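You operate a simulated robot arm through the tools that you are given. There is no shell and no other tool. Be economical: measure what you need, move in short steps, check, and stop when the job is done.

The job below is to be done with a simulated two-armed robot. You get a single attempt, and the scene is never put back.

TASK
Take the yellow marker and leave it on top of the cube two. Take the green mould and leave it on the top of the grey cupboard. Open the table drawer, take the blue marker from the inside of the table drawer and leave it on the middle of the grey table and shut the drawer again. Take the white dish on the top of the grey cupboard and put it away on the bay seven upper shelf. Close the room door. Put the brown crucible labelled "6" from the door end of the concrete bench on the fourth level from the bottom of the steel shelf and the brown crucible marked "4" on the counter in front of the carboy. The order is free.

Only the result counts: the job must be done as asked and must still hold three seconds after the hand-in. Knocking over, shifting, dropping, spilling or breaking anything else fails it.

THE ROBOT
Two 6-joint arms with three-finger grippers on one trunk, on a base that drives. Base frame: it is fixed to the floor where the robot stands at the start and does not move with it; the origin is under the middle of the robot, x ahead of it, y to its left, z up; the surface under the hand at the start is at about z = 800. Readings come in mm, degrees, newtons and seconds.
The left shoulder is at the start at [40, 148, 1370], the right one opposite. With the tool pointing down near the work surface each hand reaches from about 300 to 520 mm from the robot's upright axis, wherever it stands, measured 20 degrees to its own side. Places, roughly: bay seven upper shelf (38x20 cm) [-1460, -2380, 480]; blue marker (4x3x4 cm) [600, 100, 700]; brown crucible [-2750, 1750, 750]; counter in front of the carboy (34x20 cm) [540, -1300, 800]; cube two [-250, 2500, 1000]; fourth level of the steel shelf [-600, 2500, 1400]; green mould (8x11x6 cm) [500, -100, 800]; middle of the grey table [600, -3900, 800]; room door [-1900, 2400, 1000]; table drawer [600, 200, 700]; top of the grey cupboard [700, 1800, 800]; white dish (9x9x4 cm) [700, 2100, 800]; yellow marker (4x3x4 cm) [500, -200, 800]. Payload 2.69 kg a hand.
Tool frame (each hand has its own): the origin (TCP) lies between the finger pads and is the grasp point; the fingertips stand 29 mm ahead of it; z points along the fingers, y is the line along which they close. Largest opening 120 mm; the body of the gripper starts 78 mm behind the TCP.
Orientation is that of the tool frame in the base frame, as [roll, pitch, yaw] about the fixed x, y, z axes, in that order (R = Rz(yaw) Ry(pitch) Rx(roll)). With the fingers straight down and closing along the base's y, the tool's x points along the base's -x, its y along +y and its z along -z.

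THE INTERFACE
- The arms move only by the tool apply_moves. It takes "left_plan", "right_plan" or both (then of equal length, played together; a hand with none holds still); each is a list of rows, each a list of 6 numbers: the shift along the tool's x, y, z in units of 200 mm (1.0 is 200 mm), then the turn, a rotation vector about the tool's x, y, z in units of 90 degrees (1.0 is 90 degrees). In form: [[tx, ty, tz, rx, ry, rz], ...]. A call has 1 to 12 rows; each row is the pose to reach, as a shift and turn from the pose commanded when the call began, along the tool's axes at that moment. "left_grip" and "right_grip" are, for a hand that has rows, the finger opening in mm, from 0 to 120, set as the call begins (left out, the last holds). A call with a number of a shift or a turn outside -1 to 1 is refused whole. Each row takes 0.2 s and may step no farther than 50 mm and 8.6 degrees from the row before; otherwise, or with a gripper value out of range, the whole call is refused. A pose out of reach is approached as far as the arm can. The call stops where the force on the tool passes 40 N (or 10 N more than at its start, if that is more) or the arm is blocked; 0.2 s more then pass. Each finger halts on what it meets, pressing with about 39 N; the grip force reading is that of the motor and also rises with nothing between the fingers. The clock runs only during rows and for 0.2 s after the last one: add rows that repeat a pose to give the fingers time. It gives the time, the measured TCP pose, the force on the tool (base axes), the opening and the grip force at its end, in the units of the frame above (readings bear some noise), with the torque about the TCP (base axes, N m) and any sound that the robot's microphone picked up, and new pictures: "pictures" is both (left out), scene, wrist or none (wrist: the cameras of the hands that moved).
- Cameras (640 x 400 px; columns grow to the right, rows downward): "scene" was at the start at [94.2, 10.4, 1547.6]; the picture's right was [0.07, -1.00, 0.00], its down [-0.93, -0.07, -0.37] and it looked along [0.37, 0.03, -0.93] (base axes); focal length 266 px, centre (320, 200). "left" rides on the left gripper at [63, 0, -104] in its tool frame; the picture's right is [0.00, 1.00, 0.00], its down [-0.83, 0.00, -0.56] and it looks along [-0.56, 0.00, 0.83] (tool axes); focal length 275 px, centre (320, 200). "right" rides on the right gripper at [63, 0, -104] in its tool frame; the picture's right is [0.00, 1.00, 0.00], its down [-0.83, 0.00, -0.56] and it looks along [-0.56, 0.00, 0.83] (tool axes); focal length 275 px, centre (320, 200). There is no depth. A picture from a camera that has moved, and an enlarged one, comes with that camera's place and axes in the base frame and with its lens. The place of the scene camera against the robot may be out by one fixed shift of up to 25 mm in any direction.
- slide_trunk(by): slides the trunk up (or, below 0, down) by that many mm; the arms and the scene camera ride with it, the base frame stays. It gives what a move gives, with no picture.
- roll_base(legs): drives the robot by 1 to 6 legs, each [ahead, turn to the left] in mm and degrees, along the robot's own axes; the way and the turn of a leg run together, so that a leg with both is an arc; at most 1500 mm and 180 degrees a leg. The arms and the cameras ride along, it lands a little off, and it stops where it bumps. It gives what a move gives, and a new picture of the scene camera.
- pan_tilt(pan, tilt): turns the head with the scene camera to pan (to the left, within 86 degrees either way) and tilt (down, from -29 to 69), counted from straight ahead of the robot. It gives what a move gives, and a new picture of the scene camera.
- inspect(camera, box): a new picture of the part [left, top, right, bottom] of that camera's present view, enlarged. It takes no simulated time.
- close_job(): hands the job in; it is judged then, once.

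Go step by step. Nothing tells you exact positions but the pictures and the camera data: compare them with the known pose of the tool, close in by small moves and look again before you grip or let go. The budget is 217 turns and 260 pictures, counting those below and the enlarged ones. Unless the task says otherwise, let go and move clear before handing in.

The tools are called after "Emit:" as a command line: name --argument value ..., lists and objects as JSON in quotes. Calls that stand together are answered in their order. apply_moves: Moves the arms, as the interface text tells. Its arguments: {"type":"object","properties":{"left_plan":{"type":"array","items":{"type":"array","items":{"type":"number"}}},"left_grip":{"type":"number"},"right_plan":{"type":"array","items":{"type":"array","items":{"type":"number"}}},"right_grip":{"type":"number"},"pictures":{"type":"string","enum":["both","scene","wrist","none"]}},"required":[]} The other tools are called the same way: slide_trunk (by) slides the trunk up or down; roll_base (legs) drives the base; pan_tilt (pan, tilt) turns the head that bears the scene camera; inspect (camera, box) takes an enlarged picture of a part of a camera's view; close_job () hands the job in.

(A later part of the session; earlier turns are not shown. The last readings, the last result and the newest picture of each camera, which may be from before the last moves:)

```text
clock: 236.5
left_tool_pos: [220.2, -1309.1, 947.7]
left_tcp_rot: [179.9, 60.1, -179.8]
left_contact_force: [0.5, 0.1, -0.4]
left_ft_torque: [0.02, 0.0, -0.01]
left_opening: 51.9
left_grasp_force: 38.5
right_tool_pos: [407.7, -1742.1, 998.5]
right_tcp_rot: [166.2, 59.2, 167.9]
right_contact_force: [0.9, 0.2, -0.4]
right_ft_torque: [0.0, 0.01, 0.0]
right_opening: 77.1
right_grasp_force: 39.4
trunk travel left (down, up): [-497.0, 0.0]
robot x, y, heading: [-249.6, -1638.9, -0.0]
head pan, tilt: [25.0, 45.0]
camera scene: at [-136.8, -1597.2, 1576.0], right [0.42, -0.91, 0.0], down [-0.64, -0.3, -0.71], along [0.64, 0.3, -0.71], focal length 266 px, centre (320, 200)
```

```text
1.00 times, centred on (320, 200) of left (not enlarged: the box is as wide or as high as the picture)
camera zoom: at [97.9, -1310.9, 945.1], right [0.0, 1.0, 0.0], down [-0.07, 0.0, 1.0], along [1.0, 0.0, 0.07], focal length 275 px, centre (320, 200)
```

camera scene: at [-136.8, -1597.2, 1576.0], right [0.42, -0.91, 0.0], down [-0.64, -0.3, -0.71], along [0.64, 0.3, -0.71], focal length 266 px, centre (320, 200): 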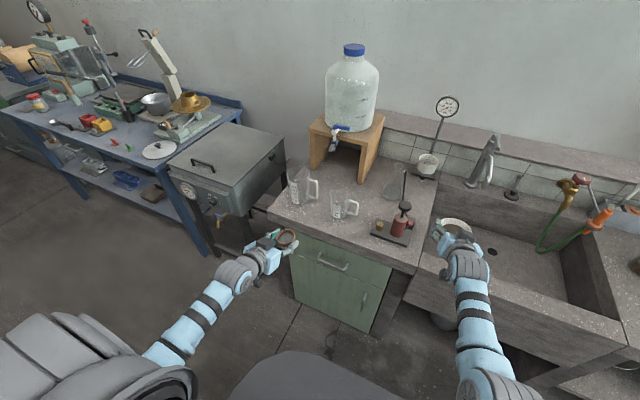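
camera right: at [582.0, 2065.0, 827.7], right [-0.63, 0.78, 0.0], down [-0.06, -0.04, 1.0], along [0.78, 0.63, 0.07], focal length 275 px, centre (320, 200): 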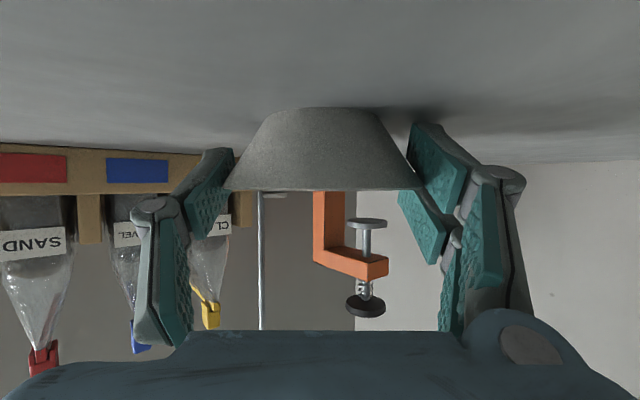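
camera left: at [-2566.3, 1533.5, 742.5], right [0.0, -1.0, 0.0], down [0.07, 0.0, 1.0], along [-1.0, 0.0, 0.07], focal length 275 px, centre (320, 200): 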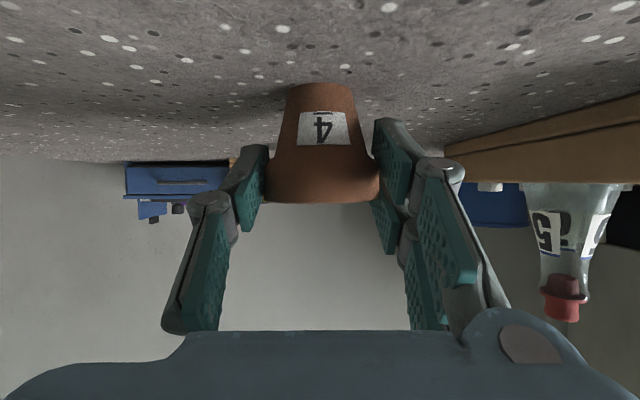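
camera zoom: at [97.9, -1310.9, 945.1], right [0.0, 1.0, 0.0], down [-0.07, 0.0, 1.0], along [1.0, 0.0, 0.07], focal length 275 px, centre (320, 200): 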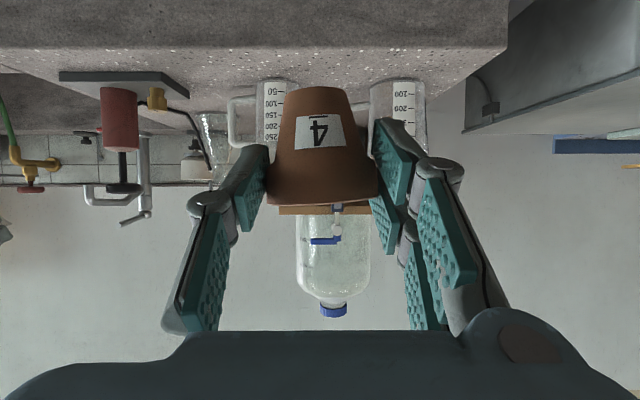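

Free room exists between the big beaker and the small jug, toward the front (≈(475,-1294)). I lower the trunk and move in to measure with the wrist camera.

Emit:
slide_trunk --by -60

Emit:
roll_base --legs '[[130, 0]]'

Emit:
apply_moves --left_plan '[[-0.05, 0.02, 0.0866, 0, 0, 0], [-0.05, 0.04, 0.0866, 0, 0, 0]]' --pictures "wrist"

```text
clock: 237.5
left_tool_pos: [220.8, -1309.5, 887.3]
left_tcp_rot: [-179.8, 60.1, -179.8]
left_contact_force: [0.6, 0.3, -0.7]
left_ft_torque: [0.01, 0.06, 0.0]
left_opening: 51.6
left_grasp_force: 38.7
right_tool_pos: [408.3, -1742.2, 940.1]
right_tcp_rot: [166.1, 59.2, 167.9]
right_contact_force: [-0.6, 1.0, -1.0]
right_ft_torque: [0.0, 0.0, 0.02]
right_opening: 77.5
right_grasp_force: 39.0
trunk travel left (down, up): [-437.0, 60.0]
robot x, y, heading: [-246.5, -1640.3, -0.0]
head pan, tilt: [25.0, 45.0]
```

```text
clock: 238.8
left_tool_pos: [348.3, -1309.9, 889.8]
left_tcp_rot: [179.9, 60.3, -179.6]
left_contact_force: [-0.8, 0.6, -0.6]
left_ft_torque: [0.0, 0.05, 0.0]
left_opening: 51.9
left_grasp_force: 38.8
right_tool_pos: [536.1, -1741.7, 941.5]
right_tcp_rot: [166.0, 59.3, 167.9]
right_contact_force: [0.2, -0.3, -0.3]
right_ft_torque: [0.02, 0.02, -0.01]
right_opening: 77.5
right_grasp_force: 39.3
trunk travel left (down, up): [-437.0, 60.0]
robot x, y, heading: [-119.3, -1638.3, 0.1]
head pan, tilt: [25.0, 45.0]
camera scene: at [-10.4, -1597.0, 1517.3], right [0.42, -0.91, 0.0], down [-0.64, -0.3, -0.71], along [0.64, 0.3, -0.71], focal length 266 px, centre (320, 200)
```

scene: 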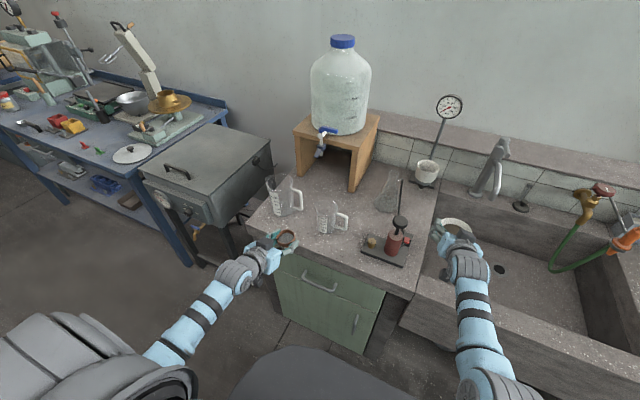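

```text
clock: 239.4
left_tool_pos: [369.1, -1300.6, 886.8]
left_tcp_rot: [179.9, 60.2, -179.7]
left_contact_force: [-0.1, 0.0, -0.2]
left_ft_torque: [0.03, -0.01, 0.04]
left_opening: 51.8
left_grasp_force: 39.2
right_tool_pos: [538.1, -1741.4, 940.3]
right_tcp_rot: [166.0, 59.2, 168.0]
right_contact_force: [0.4, -0.4, -1.0]
right_ft_torque: [0.01, 0.0, -0.01]
right_opening: 77.4
right_grasp_force: 39.1
trunk travel left (down, up): [-437.0, 60.0]
robot x, y, heading: [-117.0, -1641.9, 0.1]
head pan, tilt: [25.0, 45.0]
camera left: at [247.2, -1302.1, 886.0], right [0.0, 1.0, 0.0], down [-0.07, 0.0, 1.0], along [1.0, 0.0, 0.07], focal length 275 px, centre (320, 200)
```

left: 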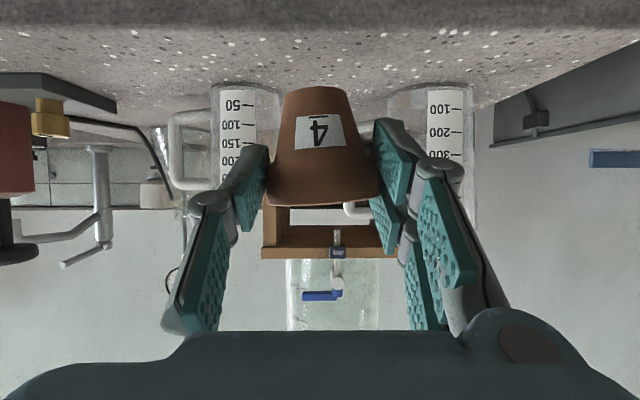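

Gap between jug and beaker is y≈-1339…-1234; target (480,-1288). I roll 70 mm ahead and move over the spot.

Emit:
roll_base --legs '[[70, 0]]'

Emit:
apply_moves --left_plan '[[-0.05, 0.03, 0.09, 0, 0, 0], [-0.02, 0.062, 0.22, 0, 0, 0], [0.02, 0.062, 0.25, 0, 0, 0]]' --pictures "wrist"

```text
clock: 240.4
left_tool_pos: [429.2, -1300.8, 894.2]
left_tcp_rot: [180.0, 60.8, -179.8]
left_contact_force: [-0.6, -0.1, -1.6]
left_ft_torque: [-0.01, -0.01, -0.03]
left_opening: 51.7
left_grasp_force: 39.5
right_tool_pos: [597.9, -1739.9, 946.7]
right_tcp_rot: [165.7, 59.8, 167.8]
right_contact_force: [-1.7, 0.7, -1.1]
right_ft_torque: [-0.01, -0.01, -0.01]
right_opening: 77.3
right_grasp_force: 39.1
trunk travel left (down, up): [-437.0, 60.0]
robot x, y, heading: [-49.8, -1637.3, 0.1]
head pan, tilt: [25.0, 45.0]
camera scene: at [47.1, -1596.7, 1518.1], right [0.42, -0.91, 0.0], down [-0.63, -0.3, -0.71], along [0.65, 0.3, -0.7], focal length 266 px, centre (320, 200)
```

scene: 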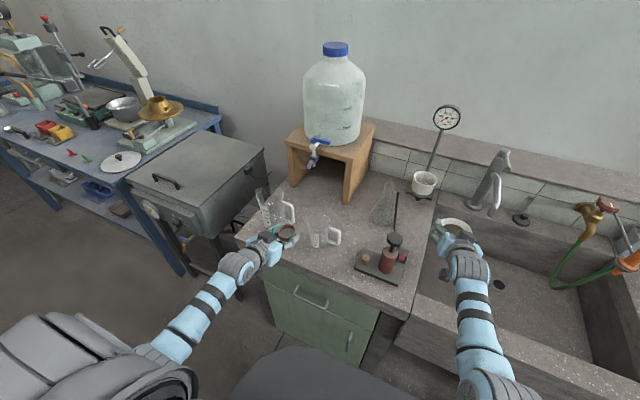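

```text
clock: 241.2
left_tool_pos: [478.7, -1288.0, 860.0]
left_tcp_rot: [180.0, 60.3, -179.7]
left_contact_force: [-0.2, 0.5, -0.7]
left_ft_torque: [0.0, -0.01, 0.01]
left_opening: 51.7
left_grasp_force: 39.0
right_tool_pos: [607.7, -1738.6, 940.2]
right_tcp_rot: [166.0, 59.2, 168.0]
right_contact_force: [0.6, -1.1, -0.4]
right_ft_torque: [0.02, 0.03, 0.0]
right_opening: 77.3
right_grasp_force: 38.8
trunk travel left (down, up): [-437.0, 60.0]
robot x, y, heading: [-46.8, -1636.2, 0.1]
head pan, tilt: [25.0, 45.0]
camera left: at [357.1, -1288.9, 857.7], right [0.0, 1.0, 0.0], down [-0.07, 0.0, 1.0], along [1.0, 0.0, 0.07], focal length 275 px, centre (320, 200)
```

left: 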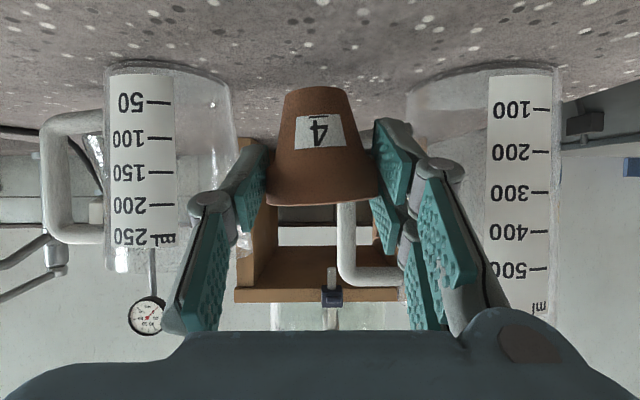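

Emit:
apply_moves --left_plan '[[0.04, 0, 0.023, 0, 0, 0], [0.078, 0, 0.045, 0, 0, 0]]' --pictures "none"

Emit:
apply_moves --left_plan '[[0.01, 0, 0.006, 0, 0, 0], [0.02, 0, 0.0115, 0, 0, 0]]' --pictures "none"

```text
clock: 241.8
left_tool_pos: [480.7, -1287.6, 844.5]
left_tcp_rot: [179.7, 60.6, -179.8]
left_contact_force: [-0.4, 2.4, 13.3]
left_ft_torque: [0.23, -0.21, 0.03]
left_opening: 51.9
left_grasp_force: 38.7
right_tool_pos: [606.3, -1741.1, 940.5]
right_tcp_rot: [165.8, 59.3, 167.9]
right_contact_force: [1.0, 0.2, -1.2]
right_ft_torque: [-0.03, 0.01, -0.01]
right_opening: 77.3
right_grasp_force: 39.5
trunk travel left (down, up): [-437.0, 60.0]
robot x, y, heading: [-49.6, -1639.6, 0.2]
head pan, tilt: [25.0, 45.0]
```

```text
clock: 242.4
left_tool_pos: [479.0, -1288.3, 844.1]
left_tcp_rot: [179.3, 60.9, 179.8]
left_contact_force: [6.4, 6.1, 36.8]
left_ft_torque: [0.75, -0.89, 0.0]
left_opening: 52.2
left_grasp_force: 39.4
right_tool_pos: [604.7, -1741.6, 942.0]
right_tcp_rot: [165.7, 59.4, 167.7]
right_contact_force: [0.1, -0.5, -0.9]
right_ft_torque: [0.02, 0.0, -0.04]
right_opening: 77.1
right_grasp_force: 39.4
trunk travel left (down, up): [-437.0, 60.0]
robot x, y, heading: [-48.6, -1636.6, 0.2]
head pan, tilt: [25.0, 45.0]
```

Contact reached at 844 (counter a little higher). I ease up about 5 mm, then release.

Emit:
apply_moves --left_plan '[[-0.024, 0, -0.014, 0, 0, 0], [-0.024, 0, -0.014, 0, 0, 0]]' --pictures "none"

Emit:
apply_moves --left_plan '[[0, 0, 0, 0, 0, 0], [0, 0, 0, 0, 0, 0]]' --left_grip 66 --pictures "none"

Emit:
apply_moves --left_plan '[[0, 0, -0.12, 0, 0, 0], [0, 0, -0.3, 0, 0, 0], [0, 0, -0.5, 0, 0, 0]]' --pictures "wrist"

```text
clock: 243.0
left_tool_pos: [477.8, -1290.7, 844.1]
left_tcp_rot: [179.7, 60.4, -180.0]
left_contact_force: [9.1, 4.6, 21.8]
left_ft_torque: [0.46, -0.83, -0.01]
left_opening: 52.0
left_grasp_force: 38.5
right_tool_pos: [606.1, -1740.2, 941.4]
right_tcp_rot: [165.8, 59.3, 167.8]
right_contact_force: [0.2, -0.4, -0.4]
right_ft_torque: [-0.05, 0.01, -0.01]
right_opening: 76.8
right_grasp_force: 38.9
trunk travel left (down, up): [-437.0, 60.0]
robot x, y, heading: [-46.8, -1638.4, 0.5]
head pan, tilt: [25.0, 45.0]
```

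```text
clock: 243.6
left_tool_pos: [478.4, -1288.0, 842.4]
left_tcp_rot: [-179.9, 60.0, -179.7]
left_contact_force: [-0.3, -0.4, 0.3]
left_ft_torque: [0.02, 0.03, -0.01]
left_opening: 66.0
left_grasp_force: 0.1
right_tool_pos: [608.1, -1740.4, 939.7]
right_tcp_rot: [165.9, 59.2, 167.9]
right_contact_force: [0.1, 0.6, -0.9]
right_ft_torque: [-0.01, 0.02, 0.02]
right_opening: 77.2
right_grasp_force: 39.4
trunk travel left (down, up): [-437.0, 60.0]
robot x, y, heading: [-44.5, -1639.8, 0.1]
head pan, tilt: [25.0, 45.0]
```

```text
clock: 244.4
left_tool_pos: [393.7, -1288.4, 893.7]
left_tcp_rot: [-180.0, 60.2, -179.8]
left_contact_force: [-0.5, 0.3, 0.7]
left_ft_torque: [0.0, -0.04, -0.04]
left_opening: 66.0
left_grasp_force: 0.1
right_tool_pos: [607.0, -1740.0, 940.8]
right_tcp_rot: [166.0, 59.4, 168.0]
right_contact_force: [0.0, -0.1, -1.3]
right_ft_torque: [0.0, 0.01, 0.0]
right_opening: 77.1
right_grasp_force: 39.0
trunk travel left (down, up): [-437.0, 60.0]
robot x, y, heading: [-48.8, -1634.1, 0.2]
head pan, tilt: [25.0, 45.0]
camera left: at [270.4, -1289.8, 890.9], right [0.0, 1.0, 0.0], down [-0.07, 0.0, 1.0], along [1.0, 0.0, 0.07], focal length 275 px, centre (320, 200)
```

left: 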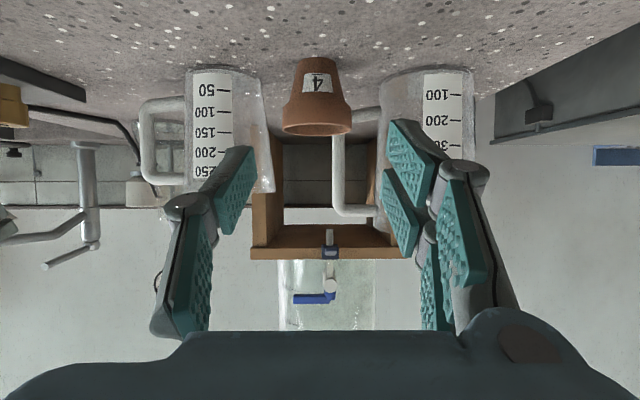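

Crucible 4 stands in front of the carboy. I back away, pull both arms in and drive round the south end of the red unit.

Emit:
roll_base --legs '[[-350, 0]]'

Emit:
apply_moves --left_plan '[[-0.025, -0.1875, 0.043, 0, 0, 0], [-0.05, -0.375, 0.087, 0, 0, 0], [-0.075, -0.5625, 0.13, 0, 0, 0], [-0.1, -0.75, 0.173, 0, 0, 0]]' --right_plan '[[0.092, 0, -0.159, 0, 0, 0], [0.184, 0, -0.318, 0, 0, 0], [0.276, 0, -0.477, 0, 0, 0], [0.368, 0, -0.636, 0, 0, 0]]' --left_grip 10 --pictures "wrist"

```text
clock: 246.6
left_tool_pos: [45.0, -1289.0, 891.4]
left_tcp_rot: [-180.0, 59.9, -179.8]
left_contact_force: [-0.3, 0.7, -0.5]
left_ft_torque: [0.03, 0.0, 0.0]
left_opening: 66.1
left_grasp_force: 0.0
right_tool_pos: [260.0, -1739.5, 939.2]
right_tcp_rot: [166.0, 59.2, 168.2]
right_contact_force: [-0.1, -0.4, -1.6]
right_ft_torque: [0.02, 0.02, 0.03]
right_opening: 77.3
right_grasp_force: 39.0
trunk travel left (down, up): [-437.0, 60.0]
robot x, y, heading: [-396.2, -1638.5, 0.1]
head pan, tilt: [25.0, 45.0]
camera scene: at [-283.9, -1597.6, 1516.9], right [0.42, -0.91, 0.0], down [-0.64, -0.3, -0.71], along [0.64, 0.3, -0.71], focal length 266 px, centre (320, 200)
```

scene: 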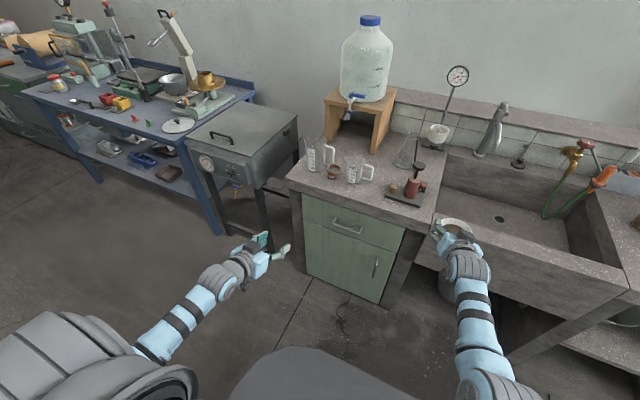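

```text
clock: 247.8
left_tool_pos: [86.2, -1438.8, 889.7]
left_tcp_rot: [179.9, 60.1, -179.8]
left_contact_force: [0.3, -0.5, -0.5]
left_ft_torque: [0.01, 0.01, -0.01]
left_opening: 9.8
left_grasp_force: 0.1
right_tool_pos: [148.9, -1787.4, 979.2]
right_tcp_rot: [179.3, 65.6, 179.4]
right_contact_force: [-0.3, 0.1, -0.9]
right_ft_torque: [0.01, 0.0, 0.06]
right_opening: 73.4
right_grasp_force: 39.0
trunk travel left (down, up): [-437.0, 60.0]
robot x, y, heading: [-395.1, -1637.1, 0.1]
head pan, tilt: [25.0, 45.0]
stopped in row 4 (right hand): the arm was blocked; the commanded pose is now the measured one
camera right: at [28.6, -1787.4, 964.0], right [0.0, 1.0, 0.0], down [-0.16, 0.0, 0.99], along [0.99, 0.0, 0.16], focal length 275 px, centre (320, 200)
camera left: at [-35.8, -1440.3, 889.2], right [0.0, 1.0, 0.0], down [-0.07, 0.0, 1.0], along [1.0, 0.0, 0.07], focal length 275 px, centre (320, 200)
```

right: 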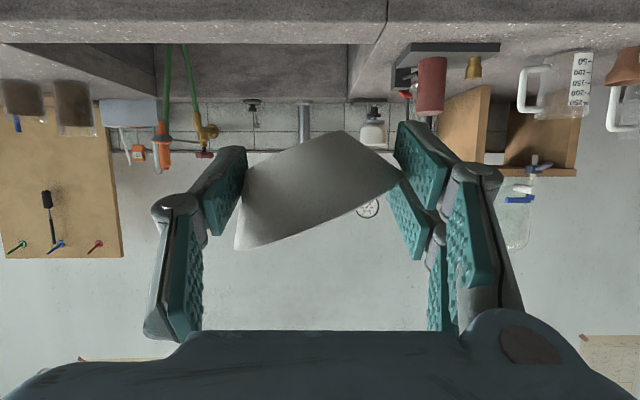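
left: 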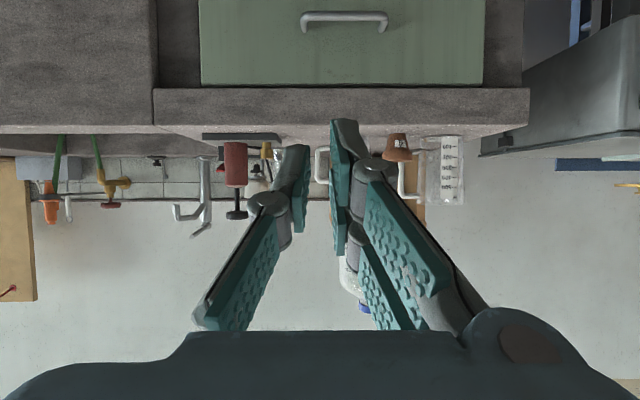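

The dish tilts further (~23°) after the arm jump; I will set it down and regrip. First I level it by rolling the hand, slowly extending as well.

Emit:
apply_moves --right_plan '[[-0.055, 0, 0.12, 0, 0, 0], [-0.11, 0, 0.24, 0, 0, 0], [-0.165, 0, 0.364, -0.031, 0, 0.067], [-0.165, 0, 0.364, -0.061, 0, 0.135], [-0.165, 0, 0.364, -0.092, 0, 0.202]]' --pictures "wrist"

```text
clock: 249.0
left_tool_pos: [84.7, -1438.8, 891.8]
left_tcp_rot: [179.9, 60.1, -179.7]
left_contact_force: [-0.3, 0.6, 0.4]
left_ft_torque: [0.0, -0.02, 0.0]
left_opening: 9.8
left_grasp_force: 0.1
right_tool_pos: [225.1, -1784.5, 975.6]
right_tcp_rot: [138.0, 58.1, 142.4]
right_contact_force: [-0.6, 0.3, -0.8]
right_ft_torque: [-0.02, -0.01, -0.03]
right_opening: 73.5
right_grasp_force: 38.9
trunk travel left (down, up): [-437.0, 60.0]
robot x, y, heading: [-397.3, -1638.9, 0.1]
head pan, tilt: [25.0, 45.0]
camera right: at [104.9, -1781.2, 962.6], right [0.0, 0.94, 0.35], down [-0.16, -0.34, 0.93], along [0.99, -0.05, 0.15], focal length 275 px, centre (320, 200)
```

right: 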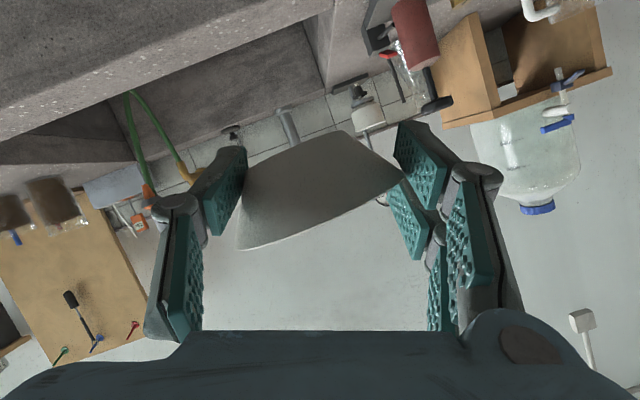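

The dish is level again. I drive to the grey table to set it down and regrip it.

Emit:
roll_base --legs '[[0, -90], [1050, 0], [1000, 0], [0, 90]]'

Emit:
pan_tilt --pan -10 --tilt 40

```text
clock: 266.8
left_tool_pos: [100.0, -3471.7, 891.7]
left_tcp_rot: [-180.0, 60.0, -178.7]
left_contact_force: [-0.4, 0.2, -0.1]
left_ft_torque: [0.02, 0.0, -0.05]
left_opening: 10.1
left_grasp_force: 0.0
right_tool_pos: [246.6, -3814.4, 975.8]
right_tcp_rot: [138.2, 58.3, 143.7]
right_contact_force: [-1.1, 0.5, -0.4]
right_ft_torque: [0.03, 0.02, 0.01]
right_opening: 73.2
right_grasp_force: 39.3
trunk travel left (down, up): [-437.0, 60.0]
robot x, y, heading: [-380.1, -3681.3, 1.2]
head pan, tilt: [25.0, 45.0]
camera scene: at [-268.9, -3637.5, 1517.1], right [0.44, -0.9, 0.0], down [-0.63, -0.31, -0.71], along [0.63, 0.31, -0.71], focal length 266 px, centre (320, 200)
```

scene: 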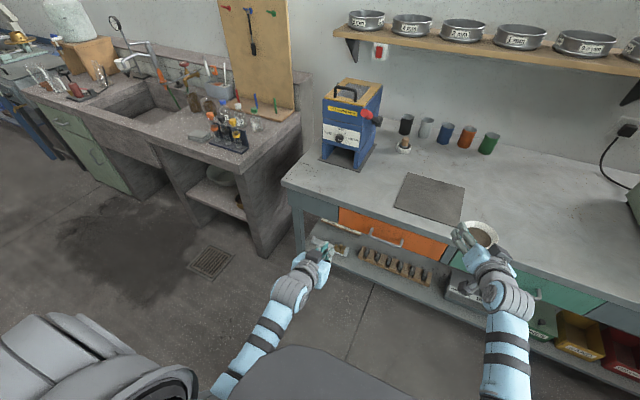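

```text
clock: 267.9
left_tool_pos: [100.7, -3471.5, 893.0]
left_tcp_rot: [179.9, 60.1, -178.6]
left_contact_force: [0.2, 0.4, -0.8]
left_ft_torque: [-0.01, 0.01, 0.02]
left_opening: 10.0
left_grasp_force: 0.1
right_tool_pos: [247.0, -3814.4, 974.6]
right_tcp_rot: [138.1, 58.2, 143.8]
right_contact_force: [0.1, 0.4, -1.5]
right_ft_torque: [0.05, 0.03, 0.0]
right_opening: 72.8
right_grasp_force: 39.0
trunk travel left (down, up): [-437.0, 60.0]
robot x, y, heading: [-375.9, -3679.7, 1.1]
head pan, tilt: [-10.0, 40.0]
camera scene: at [-257.8, -3686.1, 1524.3], right [-0.15, -0.99, 0.0], down [-0.64, 0.1, -0.77], along [0.76, -0.12, -0.64], focal length 266 px, centre (320, 200)
```

scene: 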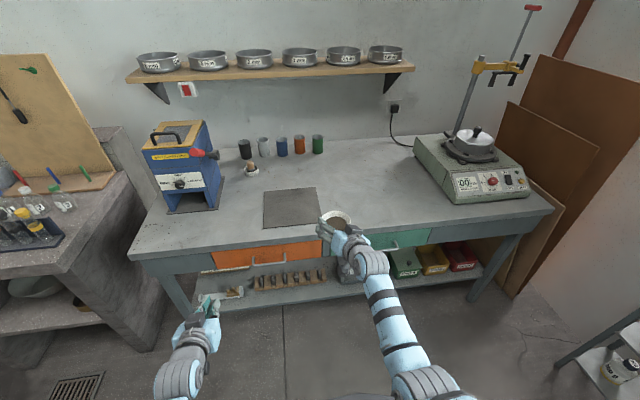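

The grey table is clear right of the mat. I roll forward and move the dish over (≈(470,-3890)).

Emit:
apply_moves --right_plan '[[-0.062, -0.188, -0.03, 0, 0, 0], [-0.124, -0.376, -0.06, 0, 0, 0]]' --pictures "none"

Emit:
roll_base --legs '[[225, 0]]'

Emit:
slide_trunk --by -105

Emit:
apply_moves --right_plan '[[0, 0, 0, 0.028, 0, -0.06], [0, 0, 0, 0.055, 0, -0.121], [0, 0, 0, 0.055, 0, -0.121]]' --pictures "wrist"

```text
clock: 268.4
left_tool_pos: [100.3, -3473.0, 892.9]
left_tcp_rot: [179.7, 60.1, -178.8]
left_contact_force: [-0.1, -0.6, 0.5]
left_ft_torque: [0.02, -0.01, 0.02]
left_opening: 10.0
left_grasp_force: 0.1
right_tool_pos: [245.3, -3896.4, 975.3]
right_tcp_rot: [137.9, 58.3, 143.5]
right_contact_force: [-0.4, -0.9, -0.2]
right_ft_torque: [-0.01, -0.01, 0.04]
right_opening: 72.7
right_grasp_force: 39.2
trunk travel left (down, up): [-437.0, 60.0]
robot x, y, heading: [-377.2, -3675.3, 1.3]
head pan, tilt: [-10.0, 40.0]
```

```text
clock: 270.1
left_tool_pos: [321.7, -3467.0, 894.8]
left_tcp_rot: [179.9, 60.2, -178.5]
left_contact_force: [-0.2, 0.4, 0.5]
left_ft_torque: [0.03, 0.01, 0.01]
left_opening: 9.8
left_grasp_force: 0.0
right_tool_pos: [469.4, -3890.0, 976.5]
right_tcp_rot: [138.0, 58.4, 143.7]
right_contact_force: [-0.3, -0.3, -1.0]
right_ft_torque: [-0.01, -0.03, 0.01]
right_opening: 72.3
right_grasp_force: 39.1
trunk travel left (down, up): [-437.0, 60.0]
robot x, y, heading: [-155.2, -3672.8, 1.2]
head pan, tilt: [-10.0, 40.0]
camera scene: at [-38.0, -3681.4, 1524.6], right [-0.15, -0.99, 0.0], down [-0.63, 0.1, -0.77], along [0.76, -0.12, -0.64], focal length 266 px, centre (320, 200)
```

scene: 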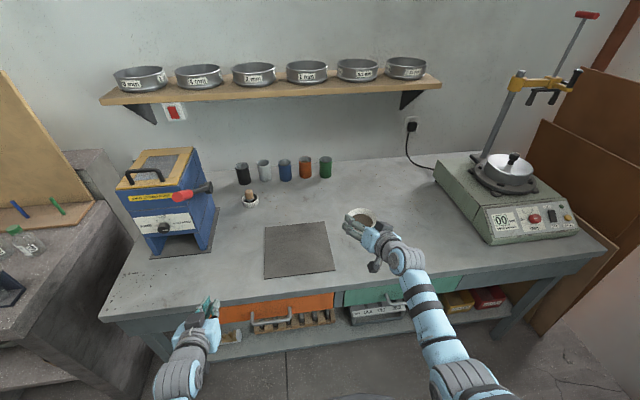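

```text
clock: 271.5
left_tool_pos: [324.0, -3466.6, 787.1]
left_tcp_rot: [179.9, 60.1, -178.6]
left_contact_force: [0.1, -0.2, -0.2]
left_ft_torque: [-0.01, 0.0, -0.02]
left_opening: 10.1
left_grasp_force: 0.0
right_tool_pos: [471.3, -3889.1, 869.2]
right_tcp_rot: [138.2, 58.3, 143.8]
right_contact_force: [-0.2, -0.8, -1.8]
right_ft_torque: [-0.02, -0.02, 0.0]
right_opening: 72.6
right_grasp_force: 39.2
trunk travel left (down, up): [-332.0, 165.0]
robot x, y, heading: [-155.1, -3675.1, 1.5]
head pan, tilt: [-10.0, 40.0]
```

```text
clock: 272.3
left_tool_pos: [324.4, -3466.3, 787.7]
left_tcp_rot: [179.8, 60.1, -178.6]
left_contact_force: [-0.2, 0.5, -0.3]
left_ft_torque: [-0.02, 0.01, -0.01]
left_opening: 10.0
left_grasp_force: 0.0
right_tool_pos: [469.5, -3888.3, 869.5]
right_tcp_rot: [160.2, 63.9, 163.2]
right_contact_force: [0.2, 0.2, -1.6]
right_ft_torque: [0.01, 0.03, -0.01]
right_opening: 72.6
right_grasp_force: 39.3
trunk travel left (down, up): [-332.0, 165.0]
robot x, y, heading: [-155.9, -3672.8, 1.3]
head pan, tilt: [-10.0, 40.0]
camera right: at [350.1, -3890.6, 855.3], right [-0.02, 0.99, 0.14], down [-0.15, -0.15, 0.98], along [0.99, 0.0, 0.16], focal length 275 px, centre (320, 200)
```

right: 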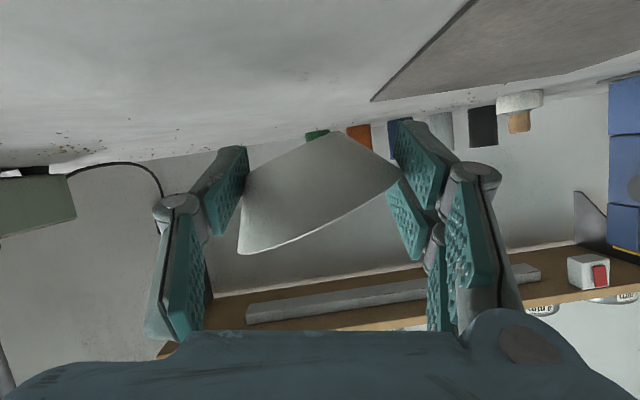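

Emit:
apply_moves --right_plan '[[0.08, -0.0125, 0.037, 0, 0, 0], [0.1625, -0.025, 0.075, 0, 0, 0]]' --pictures "none"

Emit:
apply_moves --right_plan '[[0.018, -0.003, 0.008, 0, 0, 0], [0.036, -0.0056, 0.0167, 0, 0, 0]]' --pictures "wrist"

```text
clock: 272.9
left_tool_pos: [324.6, -3466.8, 786.0]
left_tcp_rot: [179.9, 60.1, -178.7]
left_contact_force: [-0.4, -0.5, -0.9]
left_ft_torque: [0.0, 0.0, 0.04]
left_opening: 10.1
left_grasp_force: 0.0
right_tool_pos: [471.1, -3889.5, 832.3]
right_tcp_rot: [160.2, 64.0, 163.0]
right_contact_force: [0.3, -0.5, -1.5]
right_ft_torque: [0.01, 0.01, 0.0]
right_opening: 72.7
right_grasp_force: 39.1
trunk travel left (down, up): [-332.0, 165.0]
robot x, y, heading: [-154.9, -3674.6, 1.6]
head pan, tilt: [-10.0, 40.0]
```

```text
clock: 273.5
left_tool_pos: [323.3, -3466.0, 786.4]
left_tcp_rot: [-180.0, 60.1, -178.6]
left_contact_force: [0.3, 0.0, -0.1]
left_ft_torque: [0.0, -0.01, -0.01]
left_opening: 10.2
left_grasp_force: 0.1
right_tool_pos: [470.6, -3889.6, 825.4]
right_tcp_rot: [160.1, 63.9, 163.1]
right_contact_force: [0.1, -0.5, -0.3]
right_ft_torque: [-0.06, 0.0, 0.01]
right_opening: 72.6
right_grasp_force: 38.7
trunk travel left (down, up): [-332.0, 165.0]
robot x, y, heading: [-157.1, -3675.0, 1.2]
head pan, tilt: [-10.0, 40.0]
camera right: at [350.4, -3889.9, 811.6], right [-0.02, 0.99, 0.14], down [-0.15, -0.15, 0.98], along [0.99, 0.0, 0.16], focal length 275 px, centre (320, 200)
```

right: 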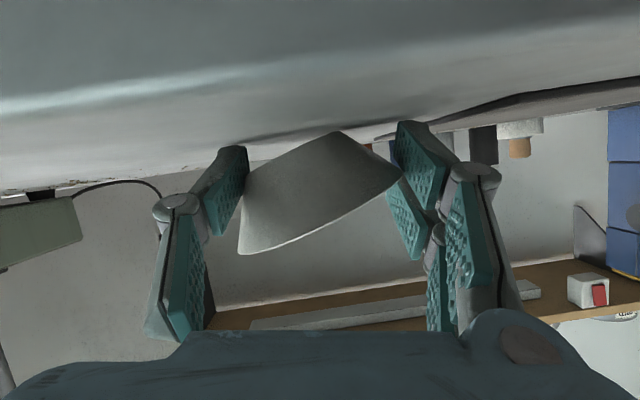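

Emit:
apply_moves --right_plan '[[0.009, -0.0014, 0.004, 0, 0, 0], [0.018, -0.003, 0.008, 0, 0, 0]]' --pictures "none"

Emit:
apply_moves --right_plan '[[0.009, -0.0014, 0.004, 0, 0, 0], [0.018, -0.003, 0.008, 0, 0, 0]]' --pictures "none"

```text
clock: 274.1
left_tool_pos: [322.8, -3465.6, 786.9]
left_tcp_rot: [179.9, 60.2, -178.5]
left_contact_force: [-0.5, -0.6, -0.5]
left_ft_torque: [0.03, 0.04, -0.04]
left_opening: 10.0
left_grasp_force: 0.0
right_tool_pos: [469.7, -3888.8, 824.0]
right_tcp_rot: [160.1, 64.4, 163.0]
right_contact_force: [3.9, -1.7, 13.7]
right_ft_torque: [-0.63, -0.34, 0.12]
right_opening: 72.4
right_grasp_force: 38.7
trunk travel left (down, up): [-332.0, 165.0]
robot x, y, heading: [-156.1, -3674.6, 1.3]
head pan, tilt: [-10.0, 40.0]
```

```text
clock: 274.7
left_tool_pos: [321.4, -3464.9, 788.0]
left_tcp_rot: [-179.9, 60.3, -178.5]
left_contact_force: [-0.3, -1.2, 0.3]
left_ft_torque: [-0.02, -0.01, -0.01]
left_opening: 9.9
left_grasp_force: 0.0
right_tool_pos: [468.7, -3888.5, 823.2]
right_tcp_rot: [159.9, 64.7, 162.7]
right_contact_force: [12.0, -3.4, 34.2]
right_ft_torque: [-0.8, -0.91, 0.2]
right_opening: 72.6
right_grasp_force: 38.8
trunk travel left (down, up): [-332.0, 165.0]
robot x, y, heading: [-157.4, -3674.3, 1.3]
head pan, tilt: [-10.0, 40.0]
```

Contact. I open the fingers in steps and look.

Emit:
apply_moves --right_plan '[[-0.018, 0.003, -0.008, 0, 0, 0], [-0.018, 0.003, -0.008, 0, 0, 0]]' --right_grip 84 --pictures "wrist"

```text
clock: 275.3
left_tool_pos: [323.2, -3465.6, 787.3]
left_tcp_rot: [-179.8, 60.2, -178.5]
left_contact_force: [0.2, -0.4, -0.6]
left_ft_torque: [0.02, 0.01, -0.01]
left_opening: 10.2
left_grasp_force: 0.1
right_tool_pos: [470.7, -3887.3, 823.4]
right_tcp_rot: [160.1, 64.3, 163.1]
right_contact_force: [13.7, 2.4, 21.6]
right_ft_torque: [-0.86, -0.64, 0.55]
right_opening: 83.0
right_grasp_force: 0.0
trunk travel left (down, up): [-332.0, 165.0]
robot x, y, heading: [-157.3, -3672.8, 1.4]
head pan, tilt: [-10.0, 40.0]
camera right: at [349.9, -3888.8, 809.4], right [-0.02, 0.99, 0.14], down [-0.16, -0.15, 0.98], along [0.99, 0.0, 0.16], focal length 275 px, centre (320, 200)
```

right: 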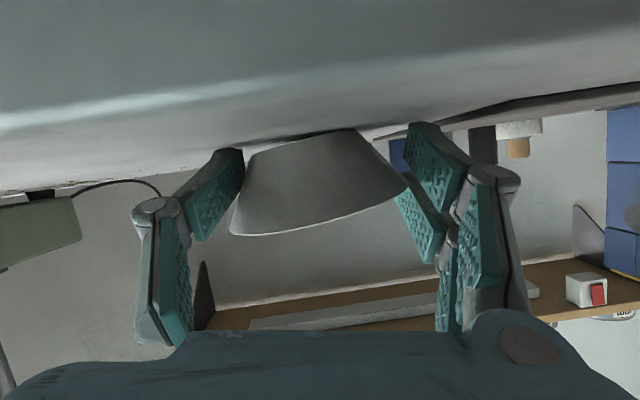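

Emit:
apply_moves --right_plan '[[0, 0, 0, 0, 0, 0], [0, 0, 0, 0, 0, 0]]' --right_grip 112 --pictures "none"

Emit:
apply_moves --right_plan '[[-0.1, 0.014, -0.046, 0, 0, 0], [-0.2, 0.028, -0.093, 0.018, 0.031, -0.04], [-0.2, 0.028, -0.093, 0.037, 0.062, -0.081], [-0.2, 0.028, -0.093, 0.037, 0.062, -0.081]]' --pictures "wrist"

Emit:
inspect --camera "scene" --box '[320, 190, 420, 260]'

```text
clock: 275.9
left_tool_pos: [323.8, -3465.7, 786.2]
left_tcp_rot: [180.0, 60.2, -178.5]
left_contact_force: [1.0, -1.1, 0.5]
left_ft_torque: [0.0, -0.01, -0.01]
left_opening: 9.8
left_grasp_force: 0.0
right_tool_pos: [468.4, -3888.9, 819.1]
right_tcp_rot: [160.4, 63.6, 163.2]
right_contact_force: [1.4, 2.4, 3.3]
right_ft_torque: [-0.14, -0.03, 0.07]
right_opening: 113.8
right_grasp_force: 0.0
trunk travel left (down, up): [-332.0, 165.0]
robot x, y, heading: [-156.5, -3676.5, 1.2]
head pan, tilt: [-10.0, 40.0]
```

```text
clock: 276.9
left_tool_pos: [323.8, -3465.7, 786.5]
left_tcp_rot: [179.9, 60.0, -178.6]
left_contact_force: [-0.8, -0.5, -0.2]
left_ft_torque: [0.01, -0.01, -0.01]
left_opening: 10.0
left_grasp_force: 0.0
right_tool_pos: [471.0, -3891.0, 865.3]
right_tcp_rot: [178.8, 59.7, -179.5]
right_contact_force: [-0.4, -0.7, -1.2]
right_ft_torque: [0.01, 0.03, 0.01]
right_opening: 111.9
right_grasp_force: 0.0
trunk travel left (down, up): [-332.0, 165.0]
robot x, y, heading: [-157.1, -3676.1, 1.2]
head pan, tilt: [-10.0, 40.0]
camera right: at [349.2, -3894.2, 864.2], right [-0.03, 1.0, 0.01], down [-0.06, -0.01, 1.0], along [1.0, 0.03, 0.06], focal length 275 px, centre (320, 200)
```

right: 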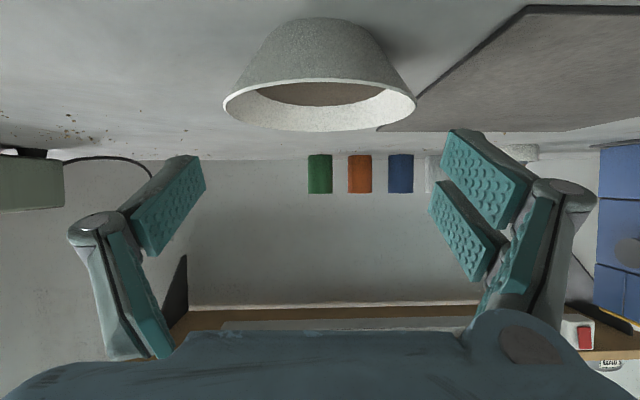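

```text
5.71 times, centred on (370, 225) of scene
camera zoom: at [-34.3, -3681.5, 1418.3], right [-0.15, -0.99, 0.0], down [-0.64, 0.1, -0.77], along [0.76, -0.12, -0.64], focal length 1522 px, centre (34, 57)
```

zoom: 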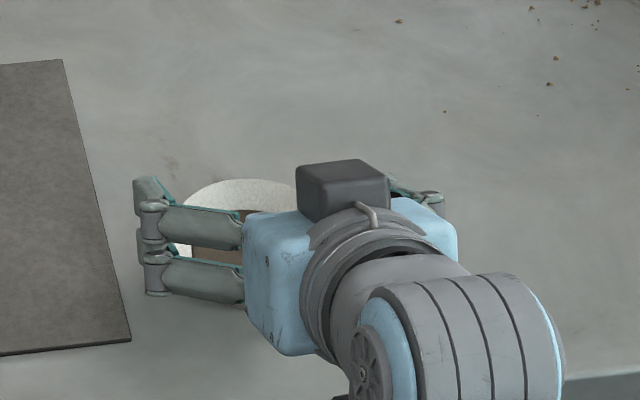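

The dish stands upright, contents intact. I regrip it with the finger axis slightly above the rim.

Emit:
apply_moves --right_plan '[[0.057, 0, 0.042, 0, 0, 0], [0.11, 0, 0.083, 0, 0, 0], [0.11, 0, 0.083, 0, 0, 0]]' --right_grip 112 --pictures "none"

Emit:
apply_moves --right_plan '[[0, 0, 0, 0, 0, 0], [0, 0, 0, 0, 0, 0], [0, 0, 0, 0, 0, 0]]' --right_grip 80 --pictures "wrist"

```text
clock: 277.7
left_tool_pos: [324.9, -3466.3, 786.6]
left_tcp_rot: [179.9, 60.1, -178.7]
left_contact_force: [0.0, -1.0, -0.1]
left_ft_torque: [-0.01, 0.0, 0.0]
left_opening: 10.1
left_grasp_force: 0.0
right_tool_pos: [472.7, -3889.5, 837.6]
right_tcp_rot: [178.9, 59.7, -179.5]
right_contact_force: [0.2, -0.2, 0.6]
right_ft_torque: [-0.04, -0.02, -0.02]
right_opening: 111.9
right_grasp_force: 0.1
trunk travel left (down, up): [-332.0, 165.0]
robot x, y, heading: [-153.5, -3672.9, 1.7]
head pan, tilt: [-10.0, 40.0]
```

```text
clock: 278.5
left_tool_pos: [323.4, -3465.0, 786.9]
left_tcp_rot: [179.9, 60.1, -178.6]
left_contact_force: [0.7, 0.0, -0.1]
left_ft_torque: [-0.02, 0.0, 0.0]
left_opening: 10.2
left_grasp_force: 0.0
right_tool_pos: [472.2, -3889.4, 838.6]
right_tcp_rot: [178.9, 59.7, -179.5]
right_contact_force: [0.2, -0.3, 0.4]
right_ft_torque: [0.05, 0.01, -0.02]
right_opening: 87.8
right_grasp_force: 39.0
trunk travel left (down, up): [-332.0, 165.0]
robot x, y, heading: [-153.4, -3675.9, 1.0]
head pan, tilt: [-10.0, 40.0]
camera right: at [352.6, -3893.2, 836.6], right [-0.03, 1.0, 0.01], down [-0.06, -0.01, 1.0], along [1.0, 0.03, 0.06], focal length 275 px, centre (320, 200)
```

right: 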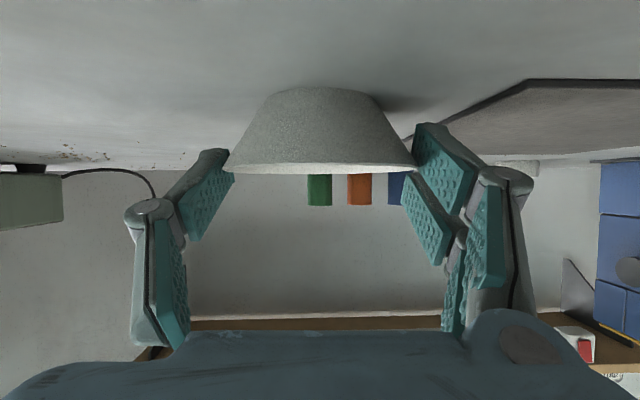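

This time the grip closes on the true rim (87.8 mm) without lifting forces. I lift and check.

Emit:
slide_trunk --by 100

Emit:
roll_base --legs '[[-300, 0]]'

Emit:
inspect --camera "right" --box '[160, 50, 480, 250]'

```text
clock: 279.9
left_tool_pos: [324.0, -3465.4, 888.2]
left_tcp_rot: [-180.0, 60.2, -178.5]
left_contact_force: [-0.7, 0.1, 0.1]
left_ft_torque: [0.02, -0.01, 0.01]
left_opening: 9.6
left_grasp_force: 0.0
right_tool_pos: [473.6, -3888.7, 939.1]
right_tcp_rot: [178.8, 59.6, -179.5]
right_contact_force: [-0.5, 0.9, -2.0]
right_ft_torque: [0.03, 0.02, -0.02]
right_opening: 87.9
right_grasp_force: 38.8
trunk travel left (down, up): [-432.0, 65.0]
robot x, y, heading: [-154.2, -3672.4, 1.3]
head pan, tilt: [-10.0, 40.0]
```

```text
clock: 281.9
left_tool_pos: [24.6, -3472.6, 886.4]
left_tcp_rot: [179.9, 60.0, -178.6]
left_contact_force: [0.7, -0.9, -0.6]
left_ft_torque: [0.01, -0.02, 0.0]
left_opening: 10.1
left_grasp_force: 0.1
right_tool_pos: [175.1, -3894.6, 937.1]
right_tcp_rot: [178.8, 59.6, -179.5]
right_contact_force: [-0.5, -0.6, -1.6]
right_ft_torque: [0.01, 0.03, 0.0]
right_opening: 87.8
right_grasp_force: 38.5
trunk travel left (down, up): [-432.0, 65.0]
robot x, y, heading: [-458.7, -3681.8, 1.2]
head pan, tilt: [-10.0, 40.0]
camera scene: at [-331.8, -3687.9, 1519.0], right [-0.15, -0.99, 0.0], down [-0.64, 0.1, -0.76], along [0.76, -0.12, -0.64], focal length 266 px, centre (320, 200)
```

scene: 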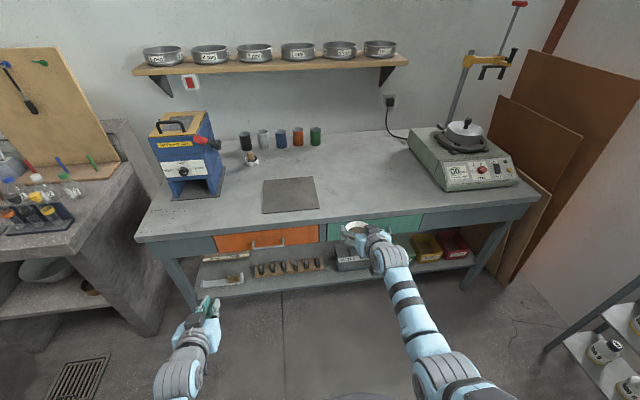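

```text
2.00 times, centred on (320, 150) of right
camera zoom: at [54.0, -3899.6, 936.4], right [-0.03, 1.0, 0.01], down [-0.06, -0.01, 1.0], along [1.0, 0.03, 0.06], focal length 551 px, centre (320, 300)
```

zoom: 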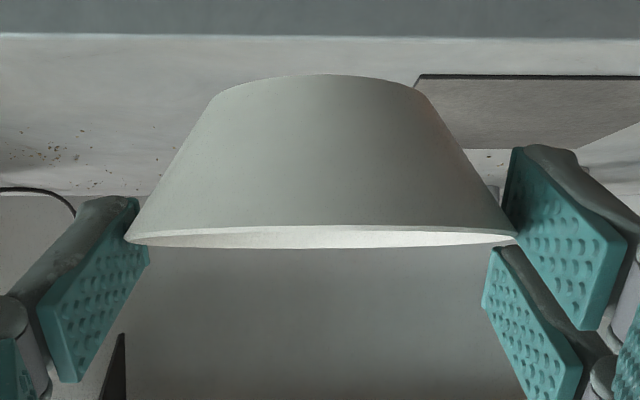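

Stable and level. I drive round the cart into the aisle behind the red unit.

Emit:
roll_base --legs '[[0, -145.5], [974, 0], [0, -35.7], [1304, -90]]'

Emit:
pan_tilt --pan -15 --tilt 30

```text
clock: 300.9
left_tool_pos: [-2282.1, -2929.6, 887.4]
left_tcp_rot: [-180.0, 60.2, -90.0]
left_contact_force: [0.3, 0.0, 0.6]
left_ft_torque: [-0.02, -0.02, 0.01]
left_opening: 10.0
left_grasp_force: 0.1
right_tool_pos: [-1855.1, -2790.5, 939.9]
right_tcp_rot: [179.0, 59.7, -90.9]
right_contact_force: [-0.5, 1.1, -0.5]
right_ft_torque: [-0.01, 0.02, -0.02]
right_opening: 85.8
right_grasp_force: 39.1
trunk travel left (down, up): [-432.0, 65.0]
robot x, y, heading: [-2083.8, -3413.5, 89.8]
head pan, tilt: [-10.0, 40.0]
cut short: leg 4
camera scene: at [-2053.4, -3305.4, 1519.3], right [0.98, -0.17, 0.0], down [-0.11, -0.63, -0.77], along [0.13, 0.75, -0.64], focal length 266 px, centre (320, 200)
```

scene: 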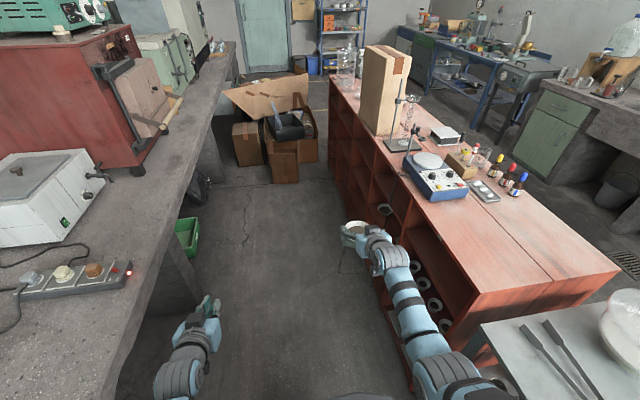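

```text
clock: 301.6
left_tool_pos: [-2281.7, -2929.7, 887.4]
left_tcp_rot: [179.9, 60.0, -90.0]
left_contact_force: [-0.5, -0.3, 0.2]
left_ft_torque: [-0.01, -0.01, -0.02]
left_opening: 10.0
left_grasp_force: 0.1
right_tool_pos: [-1856.7, -2790.6, 938.4]
right_tcp_rot: [178.9, 59.7, -90.9]
right_contact_force: [-0.4, -0.2, -1.2]
right_ft_torque: [-0.01, -0.03, -0.02]
right_opening: 85.3
right_grasp_force: 38.7
trunk travel left (down, up): [-432.0, 65.0]
robot x, y, heading: [-2085.2, -3413.5, 89.7]
head pan, tilt: [-15.0, 30.0]
camera scene: at [-2044.7, -3300.9, 1534.5], right [0.97, -0.26, 0.0], down [-0.13, -0.48, -0.87], along [0.22, 0.84, -0.5], focal length 266 px, centre (320, 200)
```

scene: 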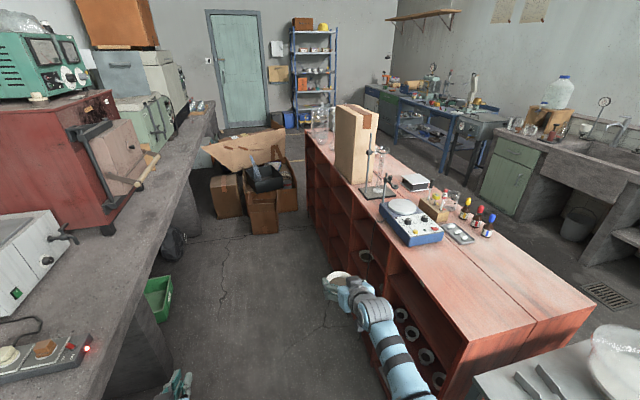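

The rear bays are open here. I shift the hand inward a little, lower the trunk, move up the aisle and turn toward bay seven.

Emit:
apply_moves --right_plan '[[0, 0.1, 0, 0, 0, 0], [0, 0.2, 0, 0, 0, 0], [0, 0.3, 0, 0, 0, 0], [0, 0.4, 0, 0, 0, 0]]' --pictures "none"

Emit:
slide_trunk --by -380

Emit:
roll_base --legs '[[0, 6.2], [444, 0], [0, -41]]'

Emit:
inspect --camera "right" --box '[0, 0, 640, 400]'

```text
clock: 302.6
left_tool_pos: [-2283.2, -2929.6, 887.8]
left_tcp_rot: [-179.9, 60.1, -90.0]
left_contact_force: [0.1, -0.1, -0.1]
left_ft_torque: [0.02, 0.0, 0.02]
left_opening: 10.1
left_grasp_force: 0.0
right_tool_pos: [-1936.1, -2788.9, 941.5]
right_tcp_rot: [178.9, 59.6, -90.9]
right_contact_force: [0.0, -1.2, -1.4]
right_ft_torque: [0.01, -0.02, 0.0]
right_opening: 85.7
right_grasp_force: 39.0
trunk travel left (down, up): [-432.0, 65.0]
robot x, y, heading: [-2083.2, -3415.6, 90.0]
head pan, tilt: [-15.0, 30.0]
```

```text
clock: 305.5
left_tool_pos: [-2298.2, -2925.3, 568.3]
left_tcp_rot: [175.1, 60.7, -94.4]
left_contact_force: [1.0, -0.6, -0.4]
left_ft_torque: [-0.02, -0.01, -0.01]
left_opening: 9.9
left_grasp_force: 0.1
right_tool_pos: [-1935.9, -2786.4, 621.5]
right_tcp_rot: [178.8, 60.3, -91.0]
right_contact_force: [0.2, 0.1, -1.3]
right_ft_torque: [0.05, -0.04, 0.0]
right_opening: 85.7
right_grasp_force: 39.2
trunk travel left (down, up): [-114.0, 384.0]
robot x, y, heading: [-2084.2, -3414.7, 89.9]
head pan, tilt: [-15.0, 30.0]
stopped: the force on the tool passed its limit at 79 N (the readings are from after the stop); the commanded pose is now the measured one
```

```text
clock: 310.6
left_tool_pos: [-2028.4, -2453.0, 571.6]
left_tcp_rot: [175.1, 60.6, -129.2]
left_contact_force: [0.4, 0.2, -0.7]
left_ft_torque: [0.03, 0.0, 0.01]
left_opening: 9.9
left_grasp_force: 0.0
right_tool_pos: [-1652.8, -2545.4, 625.6]
right_tcp_rot: [178.8, 60.2, -125.8]
right_contact_force: [0.3, 1.2, -0.2]
right_ft_torque: [-0.02, -0.04, -0.01]
right_opening: 85.5
right_grasp_force: 38.9
trunk travel left (down, up): [-114.0, 384.0]
robot x, y, heading: [-2133.9, -2972.3, 55.1]
head pan, tilt: [-15.0, 30.0]
camera scene: at [-2035.5, -2892.7, 1215.2], right [0.64, -0.76, 0.0], down [-0.38, -0.32, -0.87], along [0.66, 0.56, -0.5], focal length 266 px, centre (320, 200)
```

scene: 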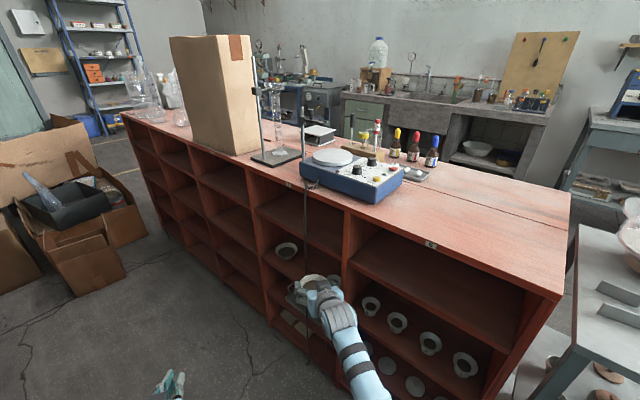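

```text
1.00 times, centred on (320, 200) of right (not enlarged: the box is as wide or as high as the picture)
camera zoom: at [-1720.5, -2645.6, 622.6], right [-0.82, 0.57, 0.01], down [-0.04, -0.06, 1.0], along [0.57, 0.82, 0.07], focal length 275 px, centre (320, 200)
```

zoom: 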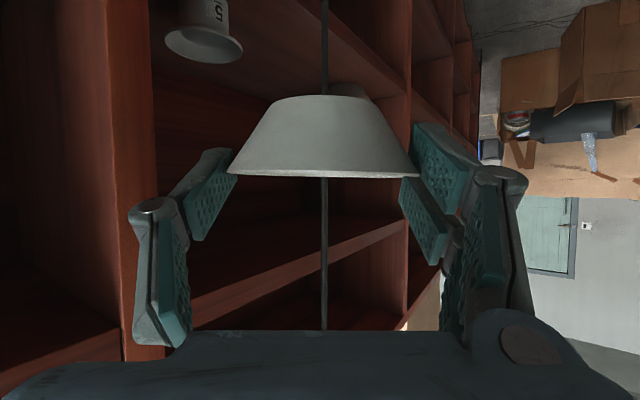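

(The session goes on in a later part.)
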